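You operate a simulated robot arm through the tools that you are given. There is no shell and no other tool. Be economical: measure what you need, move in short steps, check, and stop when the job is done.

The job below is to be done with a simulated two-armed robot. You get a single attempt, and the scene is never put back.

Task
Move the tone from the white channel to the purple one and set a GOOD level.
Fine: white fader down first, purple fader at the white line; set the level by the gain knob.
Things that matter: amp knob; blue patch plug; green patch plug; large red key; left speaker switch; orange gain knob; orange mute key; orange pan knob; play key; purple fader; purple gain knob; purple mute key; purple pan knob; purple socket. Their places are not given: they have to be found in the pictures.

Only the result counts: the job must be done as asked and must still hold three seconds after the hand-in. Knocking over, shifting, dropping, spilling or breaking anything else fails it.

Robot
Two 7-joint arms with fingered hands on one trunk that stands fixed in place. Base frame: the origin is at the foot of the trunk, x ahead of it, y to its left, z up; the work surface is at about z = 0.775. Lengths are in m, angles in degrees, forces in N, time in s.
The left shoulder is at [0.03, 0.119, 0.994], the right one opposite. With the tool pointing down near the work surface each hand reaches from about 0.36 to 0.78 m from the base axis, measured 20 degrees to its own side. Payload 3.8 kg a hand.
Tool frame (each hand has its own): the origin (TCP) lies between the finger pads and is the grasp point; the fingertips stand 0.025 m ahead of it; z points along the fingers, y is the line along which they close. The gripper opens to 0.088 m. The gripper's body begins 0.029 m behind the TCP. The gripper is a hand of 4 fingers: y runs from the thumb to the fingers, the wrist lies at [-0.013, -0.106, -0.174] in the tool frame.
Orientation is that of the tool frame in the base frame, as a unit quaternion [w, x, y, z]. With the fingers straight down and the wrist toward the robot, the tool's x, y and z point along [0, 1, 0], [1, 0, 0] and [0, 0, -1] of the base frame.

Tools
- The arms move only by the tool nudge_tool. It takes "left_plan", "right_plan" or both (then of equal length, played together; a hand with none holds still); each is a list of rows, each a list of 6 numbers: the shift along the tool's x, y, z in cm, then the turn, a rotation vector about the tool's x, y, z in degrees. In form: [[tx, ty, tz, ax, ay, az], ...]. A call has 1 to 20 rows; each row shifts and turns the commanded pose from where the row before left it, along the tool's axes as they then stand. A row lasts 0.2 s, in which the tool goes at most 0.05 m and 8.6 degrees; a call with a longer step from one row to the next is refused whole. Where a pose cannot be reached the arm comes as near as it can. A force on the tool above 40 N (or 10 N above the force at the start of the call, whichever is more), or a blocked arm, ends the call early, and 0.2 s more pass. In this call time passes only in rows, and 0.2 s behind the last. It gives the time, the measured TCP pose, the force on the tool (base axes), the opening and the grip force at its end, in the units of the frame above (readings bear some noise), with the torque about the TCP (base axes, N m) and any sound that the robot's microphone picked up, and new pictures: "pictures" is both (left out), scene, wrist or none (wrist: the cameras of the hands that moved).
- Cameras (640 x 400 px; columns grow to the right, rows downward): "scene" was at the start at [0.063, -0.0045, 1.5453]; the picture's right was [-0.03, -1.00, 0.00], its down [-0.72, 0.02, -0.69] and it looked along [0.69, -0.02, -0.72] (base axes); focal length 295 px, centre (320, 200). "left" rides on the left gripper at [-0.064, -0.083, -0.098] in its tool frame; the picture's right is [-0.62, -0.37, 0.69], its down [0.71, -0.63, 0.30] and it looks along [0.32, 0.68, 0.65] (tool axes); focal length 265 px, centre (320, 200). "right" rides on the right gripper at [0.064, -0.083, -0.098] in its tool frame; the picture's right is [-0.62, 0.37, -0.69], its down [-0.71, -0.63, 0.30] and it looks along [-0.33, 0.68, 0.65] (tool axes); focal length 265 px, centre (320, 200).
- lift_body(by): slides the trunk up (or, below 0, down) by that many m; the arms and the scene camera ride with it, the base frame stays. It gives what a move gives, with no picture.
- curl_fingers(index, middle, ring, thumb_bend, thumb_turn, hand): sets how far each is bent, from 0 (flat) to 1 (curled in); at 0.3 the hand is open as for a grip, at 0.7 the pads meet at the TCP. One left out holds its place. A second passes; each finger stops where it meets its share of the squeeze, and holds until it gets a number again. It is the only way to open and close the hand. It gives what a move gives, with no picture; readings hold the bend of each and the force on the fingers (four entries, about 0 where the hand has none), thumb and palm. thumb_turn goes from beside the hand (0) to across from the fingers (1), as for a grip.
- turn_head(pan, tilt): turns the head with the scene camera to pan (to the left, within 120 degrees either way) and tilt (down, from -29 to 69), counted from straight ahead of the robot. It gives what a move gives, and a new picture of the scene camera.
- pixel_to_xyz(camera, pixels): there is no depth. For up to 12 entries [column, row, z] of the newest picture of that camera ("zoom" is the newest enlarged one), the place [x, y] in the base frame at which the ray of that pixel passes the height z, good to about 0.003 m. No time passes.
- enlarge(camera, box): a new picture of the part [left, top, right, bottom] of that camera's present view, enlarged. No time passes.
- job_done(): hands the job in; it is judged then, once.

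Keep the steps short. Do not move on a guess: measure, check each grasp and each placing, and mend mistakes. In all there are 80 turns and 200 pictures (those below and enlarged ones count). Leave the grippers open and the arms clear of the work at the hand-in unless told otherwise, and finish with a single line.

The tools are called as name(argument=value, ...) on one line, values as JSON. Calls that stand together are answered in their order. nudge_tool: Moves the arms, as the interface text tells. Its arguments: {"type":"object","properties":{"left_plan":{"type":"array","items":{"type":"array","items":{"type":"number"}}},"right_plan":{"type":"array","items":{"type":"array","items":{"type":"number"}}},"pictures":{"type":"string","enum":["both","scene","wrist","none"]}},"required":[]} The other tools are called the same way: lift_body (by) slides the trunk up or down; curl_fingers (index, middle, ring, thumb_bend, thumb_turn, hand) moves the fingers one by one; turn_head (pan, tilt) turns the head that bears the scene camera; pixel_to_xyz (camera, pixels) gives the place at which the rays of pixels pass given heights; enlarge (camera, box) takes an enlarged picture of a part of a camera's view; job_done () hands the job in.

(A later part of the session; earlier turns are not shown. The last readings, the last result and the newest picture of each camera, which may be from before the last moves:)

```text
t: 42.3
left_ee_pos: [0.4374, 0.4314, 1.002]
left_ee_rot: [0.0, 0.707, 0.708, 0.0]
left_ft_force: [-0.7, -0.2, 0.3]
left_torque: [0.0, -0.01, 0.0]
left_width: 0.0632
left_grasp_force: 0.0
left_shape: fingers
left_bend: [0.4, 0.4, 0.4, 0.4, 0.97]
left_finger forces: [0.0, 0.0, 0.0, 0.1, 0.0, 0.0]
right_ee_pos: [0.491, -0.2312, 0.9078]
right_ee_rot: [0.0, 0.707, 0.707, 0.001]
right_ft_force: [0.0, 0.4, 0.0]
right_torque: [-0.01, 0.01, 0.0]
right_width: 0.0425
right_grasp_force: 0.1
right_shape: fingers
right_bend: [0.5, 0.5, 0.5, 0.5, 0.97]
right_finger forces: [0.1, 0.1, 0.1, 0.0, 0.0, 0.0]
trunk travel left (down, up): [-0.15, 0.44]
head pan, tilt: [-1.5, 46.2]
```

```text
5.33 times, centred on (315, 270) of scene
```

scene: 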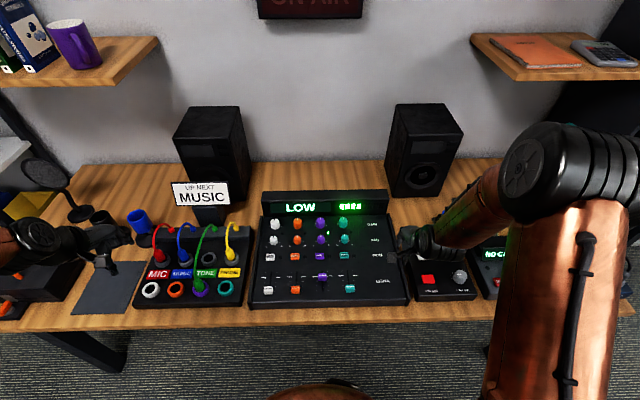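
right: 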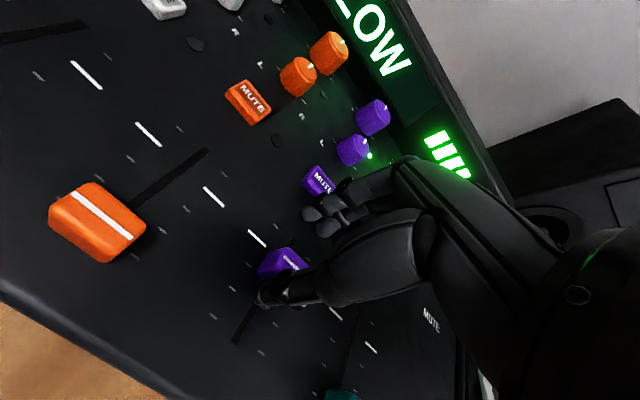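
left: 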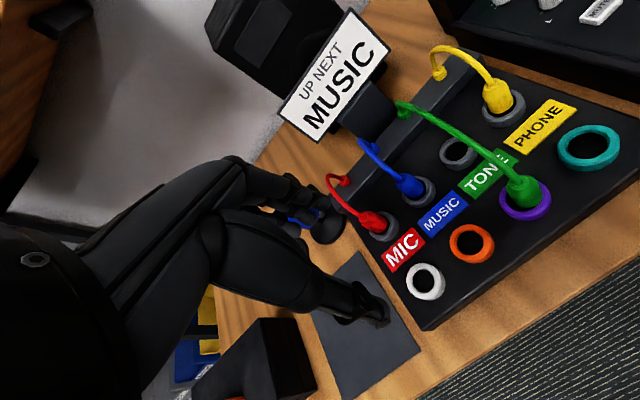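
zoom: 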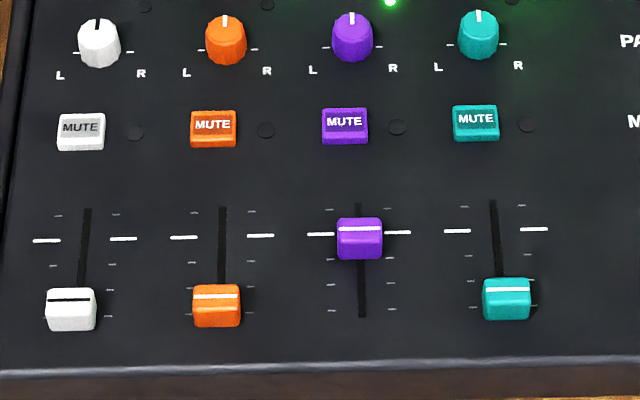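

The display shows LOW with 4 bars. The index sits slightly above the dashes, but there's parallax from the cap height. To remove it I'll put the right camera straight above the fader, where vertical-down is px (39, 322).

nudge_tool(right_plan=[[0, 0, -3, 0, 0, 0], [1, 1, -3, 0, 0, 0], [3, 1.4, -2, 0, 0, 0], [3.7, 1.9, -1, 0, 0, 0], [3.7, 1.9, 0, 0, 0, 0], [3.7, 1.9, 0, 0, 0, 0]], pictures="wrist")

enlarge(camera="right", box=[0, 250, 160, 390])

```text
t: 43.7
left_ee_pos: [0.4362, 0.433, 1.0025]
left_ee_rot: [0.0, 0.707, 0.707, 0.001]
left_ft_force: [0.2, 0.0, -1.2]
left_torque: [0.0, -0.02, 0.02]
left_width: 0.0631
left_grasp_force: 0.2
left_shape: fingers
left_bend: [0.4, 0.4, 0.4, 0.4, 0.97]
left_finger forces: [0.0, 0.0, 0.0, 0.0, 0.0, 0.0]
right_ee_pos: [0.5752, -0.0777, 0.9931]
right_ee_rot: [0.0, 0.707, 0.707, 0.0]
right_ft_force: [-1.1, -0.1, -0.1]
right_torque: [-0.01, -0.05, 0.0]
right_width: 0.0422
right_grasp_force: 0.0
right_shape: fingers
right_bend: [0.5, 0.5, 0.5, 0.5, 0.97]
right_finger forces: [0.1, 0.0, 0.0, 0.1, 0.0, 0.0]
trunk travel left (down, up): [-0.15, 0.44]
head pan, tilt: [-1.5, 46.2]
```

right: 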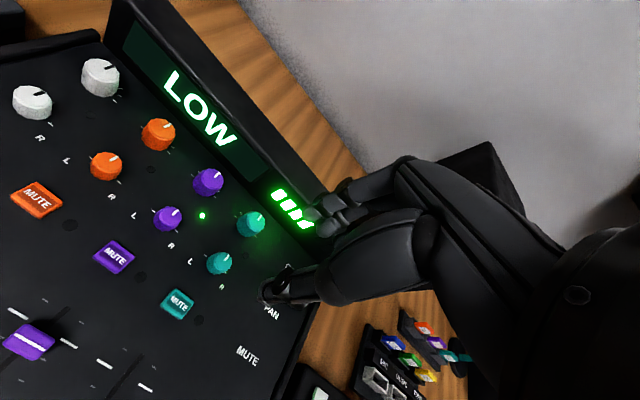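

```text
2.86 times, centred on (80, 320) of right
```

zoom: 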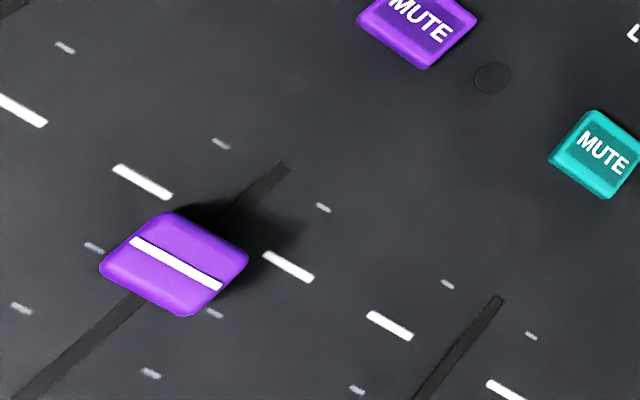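

From this nadir view the index looks short of the dash line, against the scene estimate. I'll compute both with ray casts.

pixel_to_xyz(camera="right", pixels=[[29.9, 342, 0.8], [29.9, 342, 0.81], [17.7, 313.6, 0.785], [68.7, 343, 0.785], [17.7, 313.6, 0.795], [68.7, 343, 0.795]])

pixel_to_xyz(camera="scene", pixels=[[322.5, 275.5, 0.8], [322.5, 275.5, 0.81], [315, 276.4, 0.785], [329.7, 276, 0.785], [315, 276.4, 0.795], [329.7, 276, 0.795]])

enlarge(camera="scene", box=[295, 255, 350, 300])

```text
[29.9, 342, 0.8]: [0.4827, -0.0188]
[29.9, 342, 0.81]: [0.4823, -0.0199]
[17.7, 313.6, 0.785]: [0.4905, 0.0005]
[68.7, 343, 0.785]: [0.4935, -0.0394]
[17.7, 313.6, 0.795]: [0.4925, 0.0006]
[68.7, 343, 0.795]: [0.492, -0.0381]
```

```text
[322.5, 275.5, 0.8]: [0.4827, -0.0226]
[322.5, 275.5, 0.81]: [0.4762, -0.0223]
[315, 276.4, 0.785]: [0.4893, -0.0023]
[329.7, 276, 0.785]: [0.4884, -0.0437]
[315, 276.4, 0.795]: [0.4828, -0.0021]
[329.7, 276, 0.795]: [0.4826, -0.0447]
```

```text
8.89 times, centred on (322, 278) of scene
```

zoom: 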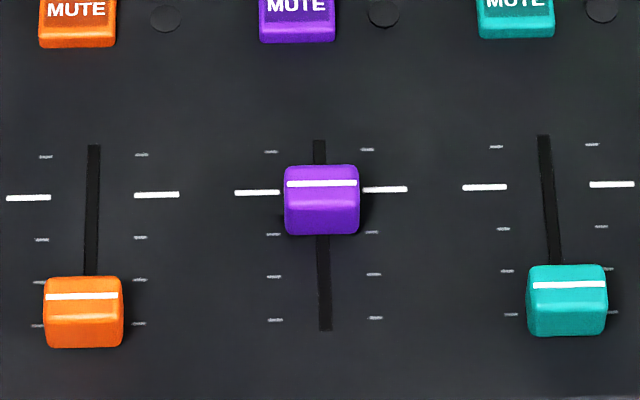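

The ray casts and the resting caps' parallax agree on about 6.5 mm short. I'll go back and push the thumb to TCP x≈0.5045.

nudge_tool(right_plan=[[1.9, -2.9, 1, 0, 0, 0], [2, -2.9, 2, 0, 0, 0], [1.9, -2.9, 3, 0, 0, 0], [0, 0, 4, 0, 0, 0], [0, 0, 4, 0, 0, 0], [0, 0, 2.5, 0, 0, 0], [0, 0, 1.4, 0, 0, 0]], pictures="none")

enlarge(camera="right", box=[160, 150, 400, 300])

```text
t: 45.3
left_ee_pos: [0.4375, 0.4308, 1.0024]
left_ee_rot: [0.0, 0.707, 0.707, 0.0]
left_ft_force: [-0.4, -0.1, -0.8]
left_torque: [0.0, 0.0, -0.01]
left_width: 0.0628
left_grasp_force: 0.1
left_shape: fingers
left_bend: [0.4, 0.4, 0.4, 0.4, 0.97]
left_finger forces: [0.0, 0.0, 0.0, 0.0, 0.0, 0.0]
right_ee_pos: [0.4873, -0.0208, 0.8166]
right_ee_rot: [0.0, 0.708, 0.706, 0.0]
right_ft_force: [0.5, 0.3, -0.7]
right_torque: [0.0, -0.03, 0.01]
right_width: 0.0423
right_grasp_force: 0.1
right_shape: fingers
right_bend: [0.5, 0.5, 0.5, 0.5, 0.97]
right_finger forces: [0.1, 0.0, 0.0, 0.0, 0.0, 0.0]
trunk travel left (down, up): [-0.15, 0.44]
head pan, tilt: [-1.5, 46.2]
```

```text
2.67 times, centred on (280, 225) of right
```

zoom: 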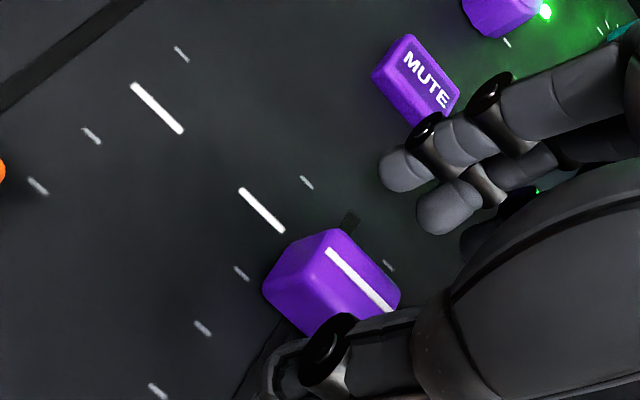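

I'll lower 0.6 cm and push +1.75 cm.

nudge_tool(right_plan=[[0, 0, 0.6, 0, 0, 0], [0, 0.5, 0, 0, 0, 0], [0, 0.5, 0, 0, 0, 0], [0, 0.4, 0, 0, 0, 0], [0, 0.35, 0, 0, 0, 0]], pictures="none")

enlarge(camera="right", box=[160, 100, 400, 300])

```text
t: 46.5
left_ee_pos: [0.4365, 0.4309, 1.0016]
left_ee_rot: [0.0, 0.707, 0.707, 0.001]
left_ft_force: [0.6, -0.6, 0.0]
left_torque: [0.0, -0.02, 0.0]
left_width: 0.0632
left_grasp_force: 0.1
left_shape: fingers
left_bend: [0.4, 0.4, 0.4, 0.4, 0.97]
left_finger forces: [0.0, 0.0, 0.0, 0.0, 0.0, 0.0]
right_ee_pos: [0.5046, -0.0218, 0.8106]
right_ee_rot: [0.0, 0.707, 0.707, 0.0]
right_ft_force: [-0.3, 0.2, -0.3]
right_torque: [-0.02, 0.0, 0.0]
right_width: 0.0437
right_grasp_force: 0.8
right_shape: fingers
right_bend: [0.5, 0.5, 0.5, 0.48, 0.98]
right_finger forces: [0.0, 0.0, 0.1, 0.0, 1.3, 0.0]
trunk travel left (down, up): [-0.15, 0.44]
head pan, tilt: [-1.5, 46.2]
```

```text
2.00 times, centred on (280, 200) of right
```

zoom: 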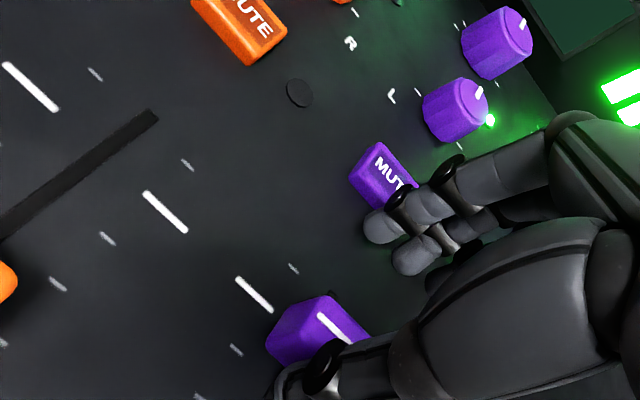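

Now back off, rise, and return to the nadir check position.

nudge_tool(right_plan=[[0, -0.6, 0, 0, 0, 0], [0, 0, -3, 0, 0, 0], [0, 0, -4, 0, 0, 0], [0, 0, -4, 0, 0, 0], [-1.9, 2.5, -3, 0, 0, 0], [-2, 2.5, -3, 0, 0, 0], [-1.7, 2.7, -1.2, 0, 0, 0]], pictures="both")

enlarge(camera="right", box=[0, 250, 160, 390])

enlarge(camera="scene", box=[295, 255, 350, 300])

```text
t: 48.1
left_ee_pos: [0.4362, 0.4307, 1.0019]
left_ee_rot: [0.0, 0.708, 0.706, 0.0]
left_ft_force: [-0.2, 0.5, 0.4]
left_torque: [-0.01, 0.01, -0.03]
left_width: 0.063
left_grasp_force: 0.1
left_shape: fingers
left_bend: [0.4, 0.4, 0.4, 0.4, 0.97]
left_finger forces: [0.0, 0.0, 0.1, 0.1, 0.0, 0.0]
right_ee_pos: [0.5735, -0.0793, 0.9926]
right_ee_rot: [0.0, 0.708, 0.707, -0.001]
right_ft_force: [0.8, 0.0, 0.3]
right_torque: [-0.01, 0.04, 0.04]
right_width: 0.0423
right_grasp_force: 0.0
right_shape: fingers
right_bend: [0.5, 0.5, 0.5, 0.5, 0.98]
right_finger forces: [0.0, 0.0, 0.1, 0.0, 0.1, 0.1]
trunk travel left (down, up): [-0.15, 0.44]
head pan, tilt: [-1.5, 46.2]
```

scene: 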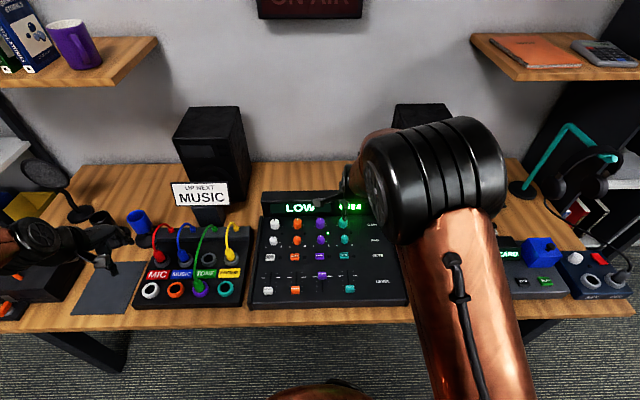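
right: 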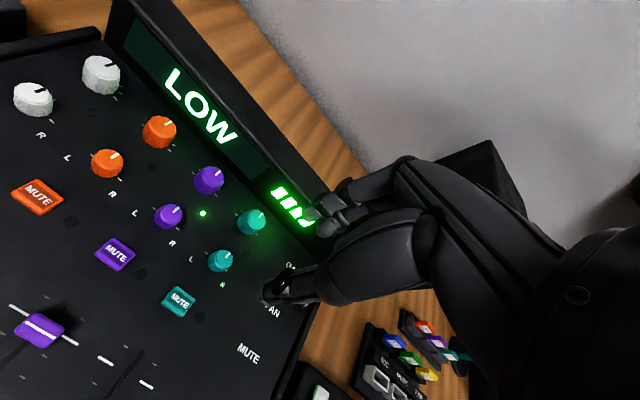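

```text
2.86 times, centred on (80, 320) of right
```

zoom: 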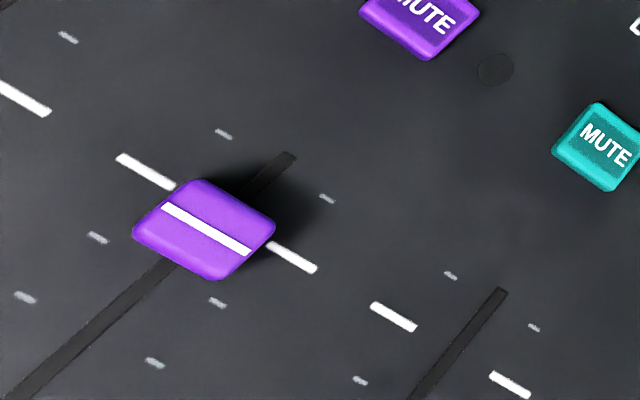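

```text
8.89 times, centred on (322, 278) of scene
```

zoom: 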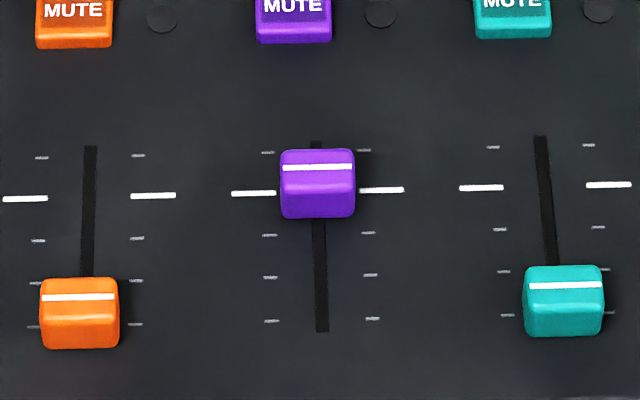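

The fader now matches the line: in the scene view the index offset is 24 against 25 expected, and the nadir view puts it within about 2 mm. The display still says LOW. Next I'll measure the purple gain knob from both cameras.

enlarge(camera="right", box=[100, 120, 340, 270])

enlarge(camera="scene", box=[280, 185, 380, 260])

pixel_to_xyz(camera="right", pixels=[[210, 177, 0.81], [210, 177, 0.83], [169, 212, 0.81], [115, 253, 0.79], [250, 220, 0.81]])

```text
2.67 times, centred on (220, 195) of right
```

zoom: 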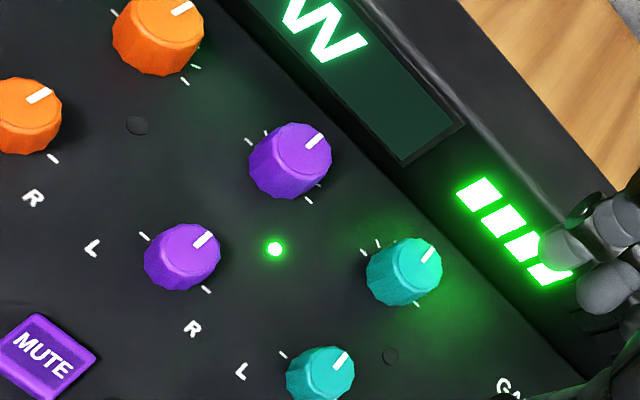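

```text
5.33 times, centred on (330, 222) of scene
```

zoom: 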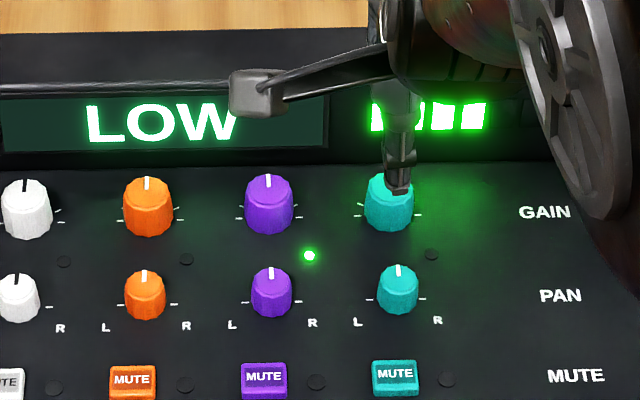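

```text
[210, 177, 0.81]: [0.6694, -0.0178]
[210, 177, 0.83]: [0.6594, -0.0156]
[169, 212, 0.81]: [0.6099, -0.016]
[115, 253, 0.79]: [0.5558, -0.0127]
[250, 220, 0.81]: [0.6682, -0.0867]
```

The knob top is at about (0.659, −0.017, 0.832) on a panel sloped ~11.7°. The display housing is at x≈0.697, so I'll turn the hand 90° (fingers left, thumb right), matched to the slope. First I rotate at this safe height and curl the ring finger away.

nudge_tool(right_plan=[[0, 0, 0, -5.85, 0, 0], [0, 0, 0, -5.85, 0, 0], [0, 0, 0, 0, 0, -8.2], [0, 0, 0, 0, 0, -8.2], [0, 0, 0, 0, 0, -8.2], [0, 0, 0, 0, 0, -8.2], [0, 0, 0, 0, 0, -8.2], [0, 0, 0, 0, 0, -8.2], [0, 0, 0, 0, 0, -8.2], [0, 0, 0, 0, 0, -8.2], [0, 0, 0, 0, 0, -8.2], [0, 0, 0, 0, 0, -8.2], [0, 0, 0, 0, 0, -8.0]], pictures="none")

curl_fingers(hand="right", ring=1.0, index=0.5, middle=0.5, thumb_bend=0.5)

nudge_tool(right_plan=[[0, 0, 0, 0, 0, 0]])

```text
t: 50.9
left_ee_pos: [0.4357, 0.4315, 1.0017]
left_ee_rot: [0.0, 0.707, 0.707, 0.0]
left_ft_force: [0.0, 0.7, -0.4]
left_torque: [-0.01, 0.0, -0.01]
left_width: 0.0628
left_grasp_force: 0.1
left_shape: fingers
left_bend: [0.4, 0.4, 0.4, 0.4, 0.97]
left_finger forces: [0.0, 0.0, 0.0, 0.0, 0.0, 0.0]
right_ee_pos: [0.5755, -0.0799, 0.9934]
right_ee_rot: [0.102, -0.001, 0.995, 0.0]
right_ft_force: [0.1, 0.8, -1.4]
right_torque: [-0.01, 0.02, -0.01]
right_width: 0.0421
right_grasp_force: 0.1
right_shape: fingers
right_bend: [0.5, 0.5, 0.5, 0.5, 0.98]
right_finger forces: [0.0, 0.0, 0.0, 0.1, 0.1, 0.0]
trunk travel left (down, up): [-0.15, 0.44]
head pan, tilt: [-1.5, 46.2]
```

```text
t: 51.9
left_ee_pos: [0.4368, 0.4307, 1.0017]
left_ee_rot: [0.0, 0.707, 0.707, 0.0]
left_ft_force: [0.3, -0.4, -0.5]
left_torque: [0.01, 0.01, 0.02]
left_width: 0.0633
left_grasp_force: 0.0
left_shape: fingers
left_bend: [0.4, 0.4, 0.4, 0.4, 0.97]
left_finger forces: [0.1, 0.1, 0.0, 0.1, 0.0, 0.0]
right_ee_pos: [0.5753, -0.0798, 0.993]
right_ee_rot: [0.102, 0.001, 0.995, 0.0]
right_ft_force: [0.3, 0.1, 0.1]
right_torque: [0.0, 0.01, 0.03]
right_width: 0.042
right_grasp_force: 0.0
right_shape: fingers
right_bend: [0.5, 0.5, 1.0, 0.5, 0.98]
right_finger forces: [0.1, 0.0, 0.1, 0.1, 0.1, 0.1]
trunk travel left (down, up): [-0.15, 0.44]
head pan, tilt: [-1.5, 46.2]
```

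```text
t: 52.3
left_ee_pos: [0.4368, 0.4304, 1.0018]
left_ee_rot: [0.0, 0.707, 0.707, 0.0]
left_ft_force: [-0.8, -0.6, -0.3]
left_torque: [0.0, 0.0, 0.0]
left_width: 0.0631
left_grasp_force: 0.0
left_shape: fingers
left_bend: [0.4, 0.4, 0.4, 0.4, 0.97]
left_finger forces: [0.1, 0.1, 0.1, 0.0, 0.0, 0.0]
right_ee_pos: [0.5757, -0.079, 0.9929]
right_ee_rot: [0.102, 0.0, 0.995, 0.0]
right_ft_force: [-0.8, -0.1, 0.5]
right_torque: [0.0, 0.01, -0.02]
right_width: 0.0421
right_grasp_force: 0.0
right_shape: fingers
right_bend: [0.5, 0.5, 1.0, 0.5, 0.98]
right_finger forces: [0.0, 0.1, 0.0, 0.0, 0.0, 0.0]
trunk travel left (down, up): [-0.15, 0.44]
head pan, tilt: [-1.5, 46.2]
```

scene: 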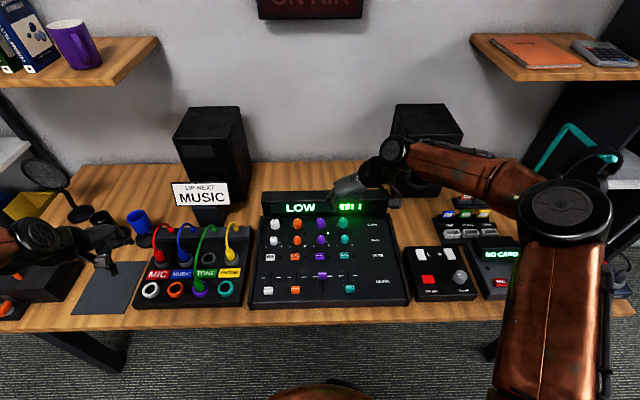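
right: 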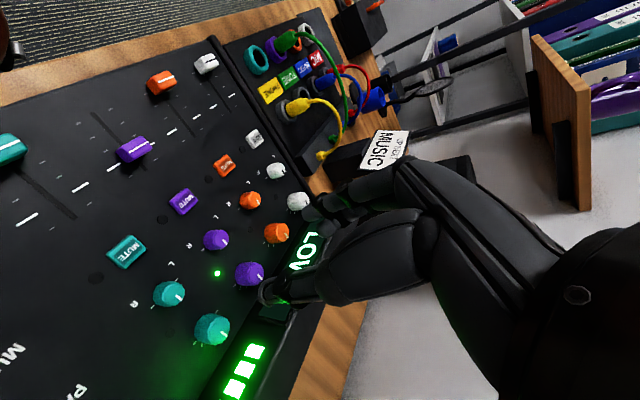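

Both the display and the knobs are visible. I'll move laterally at height first, then partway down along the tool axis, and look.

nudge_tool(right_plan=[[-1.7, 2.1, 0, 0, 0, 0], [-1.7, 2.1, 0, 0, 0, 0], [-1.5, 2.0, 0, 0, 0, 0], [0, 0, 3.5, 0, 0, 0], [0, 0, 3.5, 0, 0, 0], [0, 0, 3.5, 0, 0, 0]])

enlarge(camera="right", box=[140, 120, 400, 330])

enlarge(camera="scene", box=[270, 180, 390, 260])

```text
t: 53.7
left_ee_pos: [0.4368, 0.4307, 1.0019]
left_ee_rot: [0.0, 0.708, 0.707, 0.0]
left_ft_force: [0.3, 0.2, 0.6]
left_torque: [0.01, -0.01, -0.06]
left_width: 0.063
left_grasp_force: 0.0
left_shape: fingers
left_bend: [0.4, 0.4, 0.4, 0.4, 0.97]
left_finger forces: [0.1, 0.0, 0.1, 0.0, 0.0, 0.1]
right_ee_pos: [0.6463, -0.0184, 0.9029]
right_ee_rot: [0.102, 0.0, 0.995, 0.001]
right_ft_force: [-0.8, 0.0, -0.5]
right_torque: [0.01, 0.02, 0.0]
right_width: 0.0422
right_grasp_force: 0.0
right_shape: fingers
right_bend: [0.5, 0.5, 1.0, 0.5, 0.98]
right_finger forces: [0.0, 0.0, 0.1, 0.1, 0.0, 0.0]
trunk travel left (down, up): [-0.15, 0.44]
head pan, tilt: [-1.5, 46.2]
```

scene: 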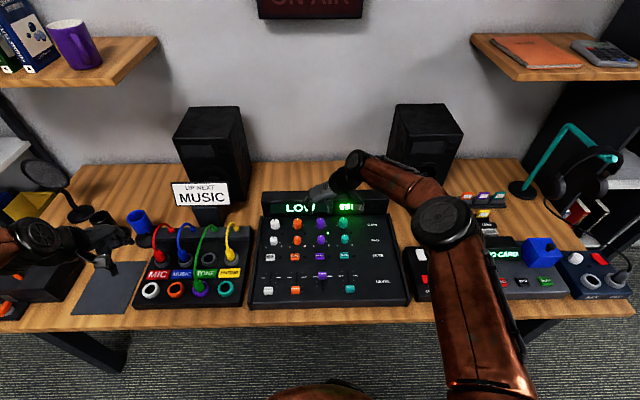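
right: 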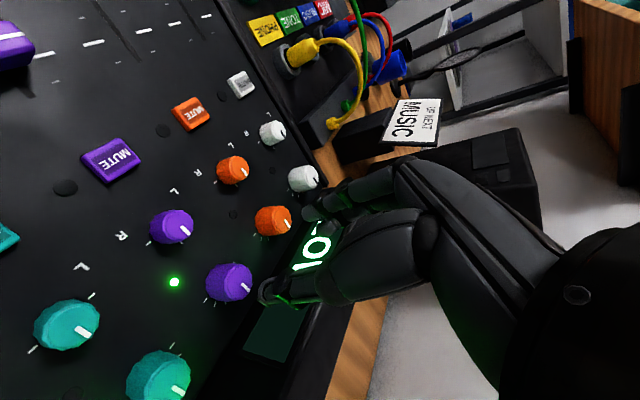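

```text
1.90 times, centred on (270, 225) of right
```

zoom: 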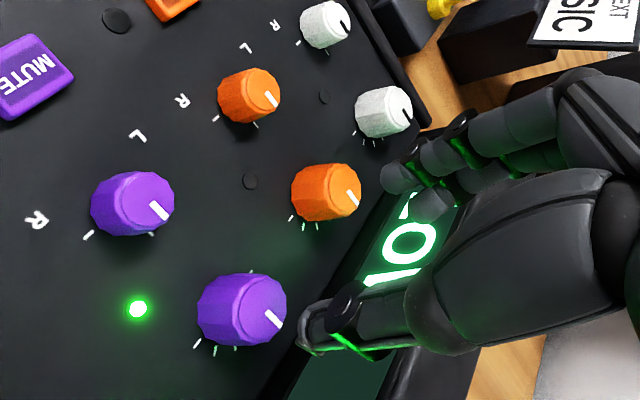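

```text
5.00 times, centred on (330, 220) of scene
```

zoom: 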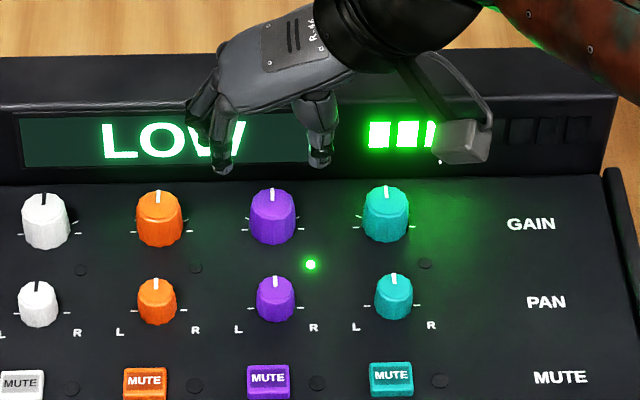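

In the scene view the knob (zoom col 272) sits midway between finger (222) and thumb (320). I'll shift 0.3 cm toward the robot and descend 4 cm.

nudge_tool(right_plan=[[0.3, 0, 1.5, 0, 0, 0], [0, 0, 1.5, 0, 0, 0], [0, 0, 1.0, 0, 0, 0]], pictures="none")

enlarge(camera="right", box=[180, 130, 380, 300])

enlarge(camera="scene", box=[290, 190, 350, 235])

```text
t: 54.5
left_ee_pos: [0.4362, 0.4306, 1.0023]
left_ee_rot: [0.0, 0.707, 0.707, 0.0]
left_ft_force: [0.7, 0.4, -0.2]
left_torque: [-0.01, 0.01, 0.02]
left_width: 0.063
left_grasp_force: 0.0
left_shape: fingers
left_bend: [0.4, 0.4, 0.4, 0.4, 0.97]
left_finger forces: [0.1, 0.0, 0.0, 0.0, 0.1, 0.0]
right_ee_pos: [0.6496, -0.0184, 0.8619]
right_ee_rot: [0.102, 0.0, 0.995, 0.0]
right_ft_force: [-0.2, 0.4, -0.1]
right_torque: [0.0, 0.03, -0.01]
right_width: 0.042
right_grasp_force: 0.0
right_shape: fingers
right_bend: [0.5, 0.5, 1.0, 0.5, 0.98]
right_finger forces: [0.0, 0.0, 0.0, 0.0, 0.0, 0.0]
trunk travel left (down, up): [-0.15, 0.44]
head pan, tilt: [-1.5, 46.2]
```

```text
2.35 times, centred on (280, 215) of right
```

zoom: 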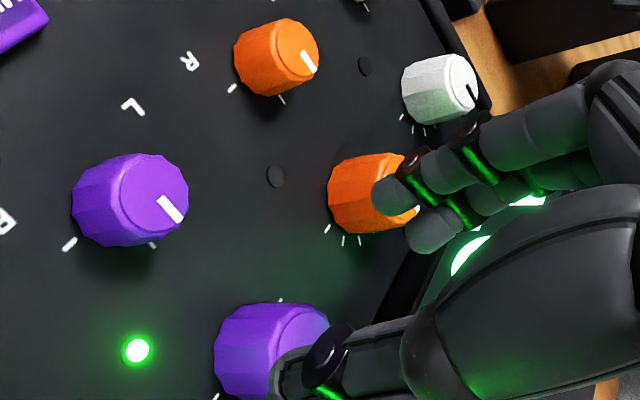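

```text
8.89 times, centred on (320, 212) of scene
```

zoom: 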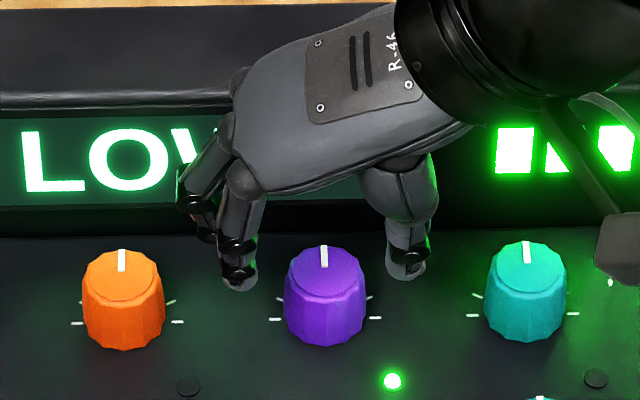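

Fingertips at zoom (240, 280) and (408, 272) straddle the knob at (325, 265). I'll shift forward 0.3 cm and descend 2.2 cm.

nudge_tool(right_plan=[[-0.3, 0, 0.8, 0, 0, 0], [0, 0, 0.8, 0, 0, 0], [0, 0, 0.6, 0, 0, 0]], pictures="none")

enlarge(camera="right", box=[180, 130, 380, 300])

enlarge(camera="scene", box=[290, 190, 350, 235])

```text
t: 55.3
left_ee_pos: [0.4355, 0.4308, 1.002]
left_ee_rot: [-0.001, 0.706, 0.708, 0.0]
left_ft_force: [0.0, 0.7, 0.3]
left_torque: [-0.02, 0.03, 0.01]
left_width: 0.0632
left_grasp_force: 0.1
left_shape: fingers
left_bend: [0.4, 0.4, 0.4, 0.4, 0.97]
left_finger forces: [0.0, 0.0, 0.0, 0.0, 0.1, 0.0]
right_ee_pos: [0.6572, -0.0166, 0.8402]
right_ee_rot: [0.103, 0.0, 0.995, 0.0]
right_ft_force: [0.4, -0.4, -0.6]
right_torque: [0.01, 0.04, 0.03]
right_width: 0.0422
right_grasp_force: 0.1
right_shape: fingers
right_bend: [0.5, 0.5, 1.0, 0.5, 0.98]
right_finger forces: [0.0, 0.0, 0.0, 0.1, 0.0, 0.0]
trunk travel left (down, up): [-0.15, 0.44]
head pan, tilt: [-1.5, 46.2]
```

```text
2.35 times, centred on (280, 215) of right
```

zoom: 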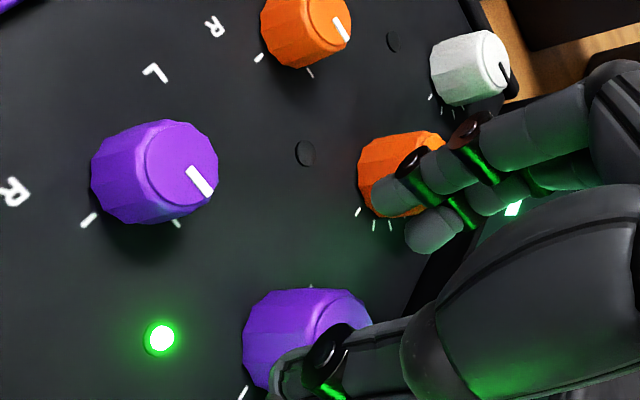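

```text
8.89 times, centred on (320, 212) of scene
```

zoom: 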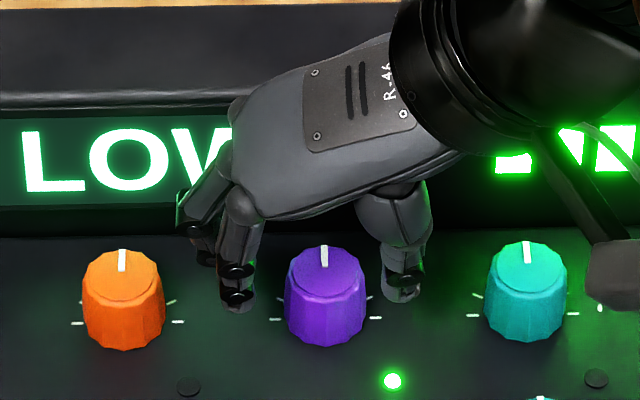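

The tips are alongside the knob at mid height. I'll close on it.

curl_fingers(hand="right", index=0.7, middle=0.7, thumb_bend=0.7)

enlarge(camera="scene", box=[290, 190, 350, 235])

```text
t: 56.3
left_ee_pos: [0.4369, 0.4304, 1.0024]
left_ee_rot: [0.001, 0.707, 0.707, 0.0]
left_ft_force: [-0.1, 0.6, -0.7]
left_torque: [0.02, 0.02, 0.01]
left_width: 0.0629
left_grasp_force: 0.0
left_shape: fingers
left_bend: [0.4, 0.4, 0.4, 0.4, 0.97]
left_finger forces: [0.1, 0.0, 0.0, 0.0, 0.0, 0.0]
right_ee_pos: [0.6565, -0.0173, 0.8406]
right_ee_rot: [0.102, 0.0, 0.995, 0.0]
right_ft_force: [-0.2, 0.2, -0.3]
right_torque: [-0.01, 0.02, 0.02]
right_width: 0.0
right_grasp_force: 0.1
right_shape: fingers
right_bend: [0.7, 0.7, 1.0, 0.7, 0.98]
right_finger forces: [0.1, 0.1, 0.0, 0.1, 0.0, 0.1]
trunk travel left (down, up): [-0.15, 0.44]
head pan, tilt: [-1.5, 46.2]
```

```text
8.89 times, centred on (320, 212) of scene
```

zoom: 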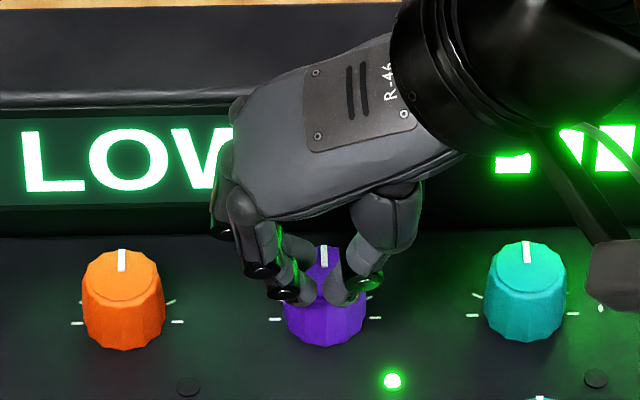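

The fingers closed on nothing (0.1 N); the tips pass above and in front of the knob, so it's lower and farther. I'll reopen, shift forward 0.9 cm, and lower in small force-watched rows.

curl_fingers(hand="right", index=0.5, middle=0.5, thumb_bend=0.5)

nudge_tool(right_plan=[[-0.9, 0, 0, 0, 0, 0], [0, 0, 0.5, 0, 0, 0], [0, 0, 0.4, 0, 0, 0], [0, 0, 0.3, 0, 0, 0]], pictures="none")

enlarge(camera="scene", box=[290, 190, 350, 235])

enlarge(camera="right", box=[180, 130, 380, 300])

```text
t: 57.3
left_ee_pos: [0.4377, 0.4321, 1.0018]
left_ee_rot: [0.0, 0.707, 0.707, 0.0]
left_ft_force: [0.0, -0.1, 0.1]
left_torque: [0.03, -0.02, 0.0]
left_width: 0.0629
left_grasp_force: 0.2
left_shape: fingers
left_bend: [0.4, 0.4, 0.4, 0.4, 0.97]
left_finger forces: [0.0, 0.1, 0.0, 0.1, 0.1, 0.0]
right_ee_pos: [0.6573, -0.0181, 0.8393]
right_ee_rot: [0.102, 0.0, 0.995, 0.0]
right_ft_force: [-0.5, 0.0, -0.1]
right_torque: [0.0, 0.0, -0.01]
right_width: 0.0412
right_grasp_force: 0.1
right_shape: fingers
right_bend: [0.5, 0.5, 1.0, 0.5, 0.98]
right_finger forces: [0.1, 0.0, 0.0, 0.0, 0.0, 0.0]
trunk travel left (down, up): [-0.15, 0.44]
head pan, tilt: [-1.5, 46.2]
```

```text
t: 58.3
left_ee_pos: [0.4351, 0.4313, 1.0025]
left_ee_rot: [0.0, 0.707, 0.707, 0.0]
left_ft_force: [-0.3, 0.3, 0.3]
left_torque: [-0.02, -0.01, 0.03]
left_width: 0.063
left_grasp_force: 0.0
left_shape: fingers
left_bend: [0.4, 0.4, 0.4, 0.4, 0.97]
left_finger forces: [0.1, 0.0, 0.0, 0.0, 0.1, 0.0]
right_ee_pos: [0.6591, -0.0205, 0.829]
right_ee_rot: [0.101, 0.0, 0.995, 0.0]
right_ft_force: [-0.1, -0.8, 0.0]
right_torque: [0.03, 0.0, 0.02]
right_width: 0.041
right_grasp_force: 0.1
right_shape: fingers
right_bend: [0.5, 0.5, 1.0, 0.5, 0.98]
right_finger forces: [0.0, 0.1, 0.0, 0.0, 0.1, 0.0]
right hand out of reach, approached as far as the arm can: row 1, 3
trunk travel left (down, up): [-0.15, 0.44]
head pan, tilt: [-1.5, 46.2]
```

```text
8.89 times, centred on (320, 212) of scene
```

zoom: 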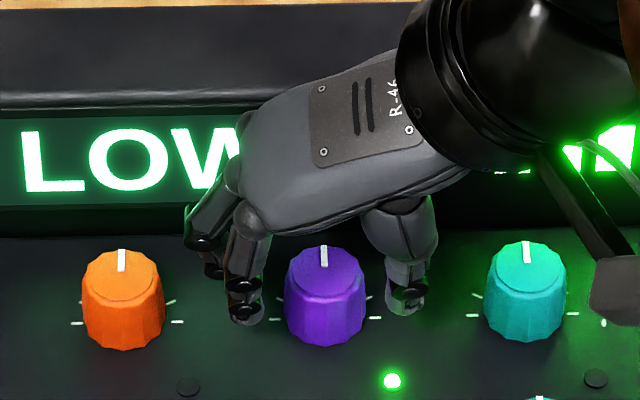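

```text
2.35 times, centred on (280, 215) of right
```

zoom: 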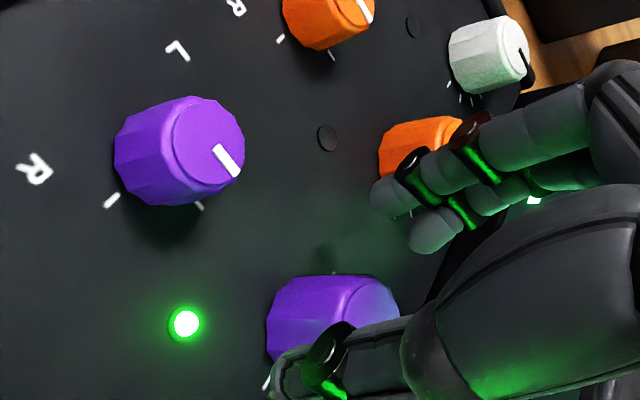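

The arm is at its reach limit in this pose. I'm now 1.1 cm lower with the knob still centred, so I'll test the closing here.

curl_fingers(hand="right", index=0.7, middle=0.7, thumb_bend=0.7)

enlarge(camera="scene", box=[290, 190, 350, 235])

enlarge(camera="right", box=[180, 130, 380, 300])

```text
t: 59.3
left_ee_pos: [0.4371, 0.432, 1.002]
left_ee_rot: [0.0, 0.707, 0.707, 0.0]
left_ft_force: [-0.2, 0.0, 0.1]
left_torque: [-0.02, 0.01, -0.01]
left_width: 0.0629
left_grasp_force: 0.0
left_shape: fingers
left_bend: [0.4, 0.4, 0.4, 0.4, 0.97]
left_finger forces: [0.1, 0.0, 0.0, 0.0, 0.0, 0.0]
right_ee_pos: [0.659, -0.0202, 0.8298]
right_ee_rot: [0.102, 0.0, 0.995, -0.001]
right_ft_force: [-0.1, 0.3, 0.2]
right_torque: [0.02, 0.0, 0.01]
right_width: 0.0
right_grasp_force: 0.2
right_shape: fingers
right_bend: [0.7, 0.7, 1.0, 0.7, 0.98]
right_finger forces: [0.1, 0.1, 0.1, 0.0, 0.1, 0.0]
trunk travel left (down, up): [-0.15, 0.44]
head pan, tilt: [-1.5, 46.2]
```

```text
8.89 times, centred on (320, 212) of scene
```

zoom: 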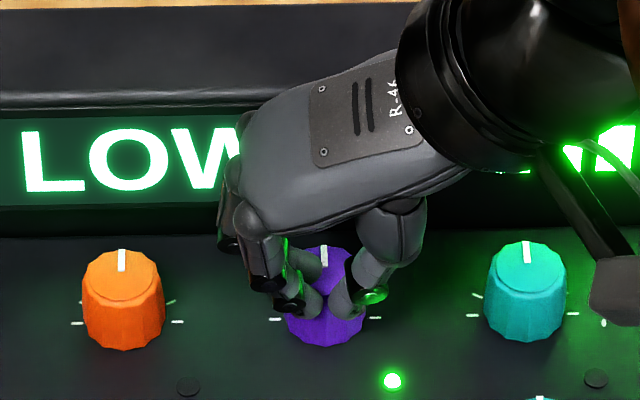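

```text
2.35 times, centred on (280, 215) of right
```

zoom: 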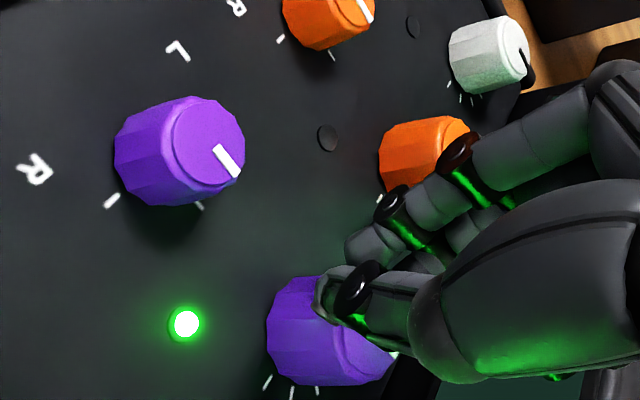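

Still no contact. Re-deriving from the scene picture, the knob is about 3 cm wide and 2.8 cm tall, so the panel must be lower and the knob farther (x≈0.685, top ≈0.80). I'll open, rise, and turn back to 45° for more reach.

curl_fingers(hand="right", index=0.5, middle=0.5, thumb_bend=0.5)

nudge_tool(right_plan=[[0, 0, -3, 0, 0, 0], [0, 0, -3, 0, 0, 0], [0, 0, 0, 0, 0, 7.5], [0, 0, 0, 0, 0, 7.5], [0, 0, 0, 0, 0, 7.5], [0, 0, 0, 0, 0, 7.5], [0, 0, 0, 0, 0, 7.5], [0, 0, 0, 0, 0, 7.5], [-1.3, 1.5, 1.5, 0, 0, 0]])

enlarge(camera="scene", box=[285, 180, 365, 240])

```text
t: 60.3
left_ee_pos: [0.4356, 0.4308, 1.0029]
left_ee_rot: [0.001, 0.707, 0.707, 0.001]
left_ft_force: [0.0, 0.0, 0.1]
left_torque: [0.0, 0.0, -0.04]
left_width: 0.0634
left_grasp_force: 0.1
left_shape: fingers
left_bend: [0.4, 0.4, 0.4, 0.4, 0.97]
left_finger forces: [0.1, 0.1, 0.1, 0.1, 0.0, 0.0]
right_ee_pos: [0.6597, -0.0194, 0.8302]
right_ee_rot: [0.102, 0.0, 0.995, 0.0]
right_ft_force: [0.3, 1.0, -0.6]
right_torque: [-0.03, -0.05, -0.01]
right_width: 0.0411
right_grasp_force: 0.0
right_shape: fingers
right_bend: [0.5, 0.5, 1.0, 0.5, 0.98]
right_finger forces: [0.0, 0.1, 0.1, 0.0, 0.1, 0.1]
trunk travel left (down, up): [-0.15, 0.44]
head pan, tilt: [-1.5, 46.2]
```

```text
t: 62.3
left_ee_pos: [0.4378, 0.4307, 1.0028]
left_ee_rot: [-0.001, 0.708, 0.707, -0.001]
left_ft_force: [0.6, 1.1, 0.0]
left_torque: [-0.01, 0.01, 0.0]
left_width: 0.0629
left_grasp_force: 0.1
left_shape: fingers
left_bend: [0.4, 0.4, 0.4, 0.4, 0.97]
left_finger forces: [0.1, 0.1, 0.0, 0.0, 0.1, 0.1]
right_ee_pos: [0.671, -0.0195, 0.8776]
right_ee_rot: [0.094, 0.383, 0.918, 0.037]
right_ft_force: [-0.1, 0.2, 0.7]
right_torque: [0.0, 0.0, 0.0]
right_width: 0.0413
right_grasp_force: 0.0
right_shape: fingers
right_bend: [0.5, 0.5, 1.0, 0.5, 0.98]
right_finger forces: [0.1, 0.0, 0.1, 0.0, 0.1, 0.0]
trunk travel left (down, up): [-0.15, 0.44]
head pan, tilt: [-1.5, 46.2]
```

scene: 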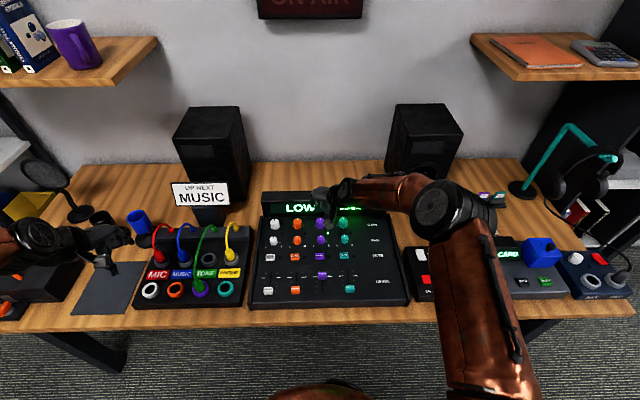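
right: 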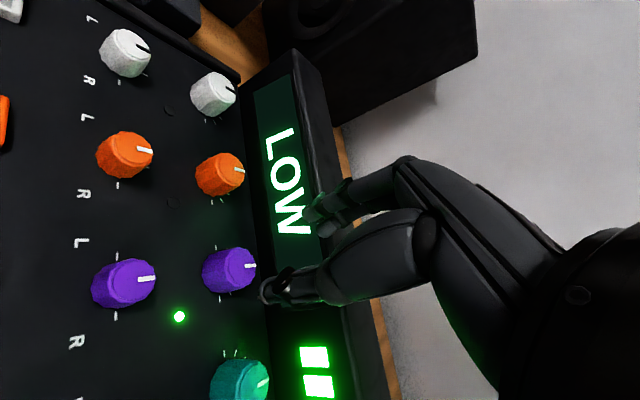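

```text
6.67 times, centred on (325, 210) of scene
```

zoom: 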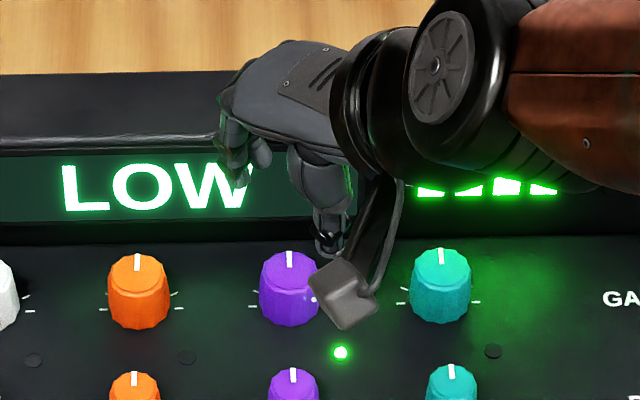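

The wrist camera sees the knob and display well here. I'll recheck the knob's position from this pose, with orange knob points too.

enlarge(camera="right", box=[170, 180, 350, 330])

pixel_to_xyz(camera="right", pixels=[[240, 268, 0.79], [240, 268, 0.8], [240, 268, 0.81], [240, 268, 0.82], [240, 268, 0.83], [208, 276, 0.775], [208, 276, 0.785], [208, 276, 0.8]])

pixel_to_xyz(camera="scene", pixels=[[319.8, 219.3, 0.79], [319.8, 219.3, 0.8], [319.8, 219.3, 0.81], [319.8, 219.3, 0.82], [319.8, 219.3, 0.83], [320.3, 228.3, 0.775], [320.3, 228.3, 0.785], [320.3, 228.3, 0.8]])

```text
2.67 times, centred on (260, 255) of right
```

zoom: 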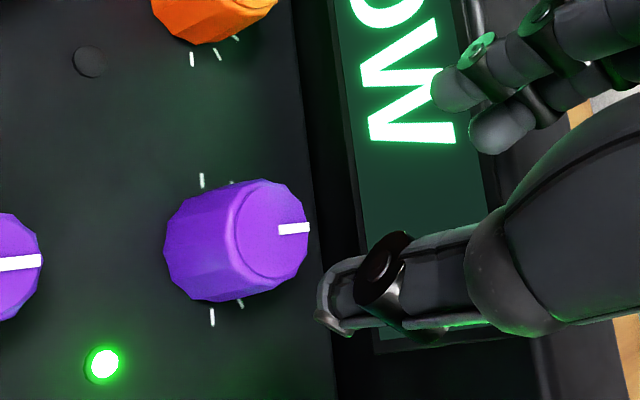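

```text
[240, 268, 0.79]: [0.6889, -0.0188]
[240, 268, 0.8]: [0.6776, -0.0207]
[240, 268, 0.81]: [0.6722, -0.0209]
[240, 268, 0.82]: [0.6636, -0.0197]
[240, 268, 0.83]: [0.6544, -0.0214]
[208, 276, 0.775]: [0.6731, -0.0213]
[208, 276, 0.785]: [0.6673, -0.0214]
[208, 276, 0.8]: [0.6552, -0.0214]
```

```text
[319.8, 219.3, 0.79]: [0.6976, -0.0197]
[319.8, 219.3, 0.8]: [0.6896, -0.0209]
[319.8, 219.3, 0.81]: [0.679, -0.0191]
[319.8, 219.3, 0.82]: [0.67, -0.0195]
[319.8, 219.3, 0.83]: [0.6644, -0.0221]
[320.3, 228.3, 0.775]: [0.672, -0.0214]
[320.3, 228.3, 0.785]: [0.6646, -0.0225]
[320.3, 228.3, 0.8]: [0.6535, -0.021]
```

The tip/knob geometry in the wrist view puts the knob top about 5.6 cm below the tips, at x≈0.687 and z≈0.80. That also explains the earlier misses, and the alignment is good. I'll descend 5.5 cm and look.

nudge_tool(right_plan=[[0, 0, 2, 0, 0, 0], [0, 0, 1.5, 0, 0, 0], [0, 0, 1, 0, 0, 0], [0, 0, 1, 0, 0, 0]], pictures="none")

enlarge(camera="right", box=[210, 130, 390, 280])

enlarge(camera="scene", box=[290, 190, 350, 235])

```text
t: 63.3
left_ee_pos: [0.4349, 0.4314, 1.0026]
left_ee_rot: [0.0, 0.707, 0.707, 0.0]
left_ft_force: [-0.3, 1.4, 0.6]
left_torque: [-0.02, 0.0, 0.0]
left_width: 0.0629
left_grasp_force: 0.1
left_shape: fingers
left_bend: [0.4, 0.4, 0.4, 0.4, 0.97]
left_finger forces: [0.1, 0.0, 0.1, 0.1, 0.0, 0.0]
right_ee_pos: [0.681, -0.0182, 0.8221]
right_ee_rot: [0.093, 0.38, 0.919, 0.04]
right_ft_force: [-4.7, 0.3, 0.8]
right_torque: [0.04, -0.02, 0.13]
right_width: 0.0414
right_grasp_force: 2.5
right_shape: fingers
right_bend: [0.5, 0.52, 1.0, 0.5, 0.98]
right_finger forces: [0.0, 5.4, 0.1, 0.0, 0.0, 0.0]
trunk travel left (down, up): [-0.15, 0.44]
head pan, tilt: [-1.5, 46.2]
```

```text
2.67 times, centred on (300, 205) of right
```

zoom: 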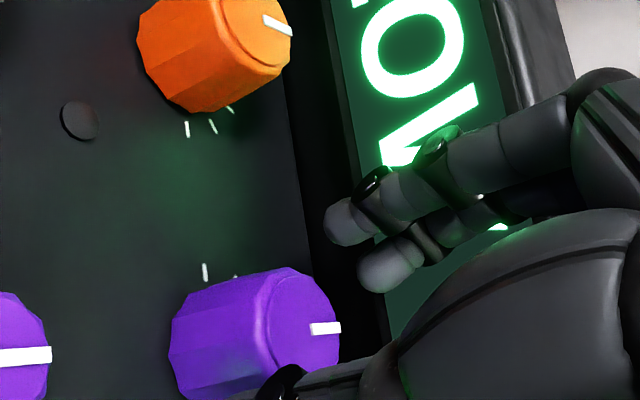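

```text
8.89 times, centred on (320, 212) of scene
```

zoom: 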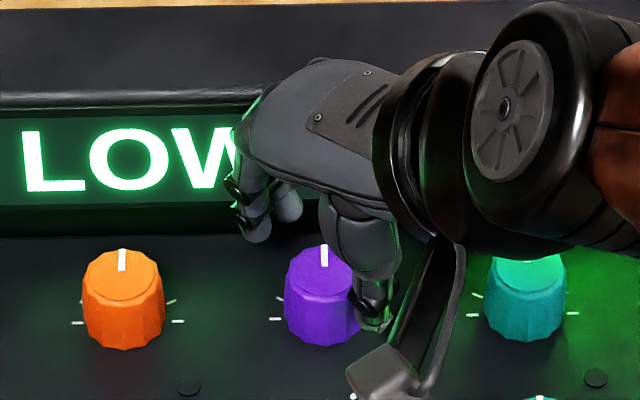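

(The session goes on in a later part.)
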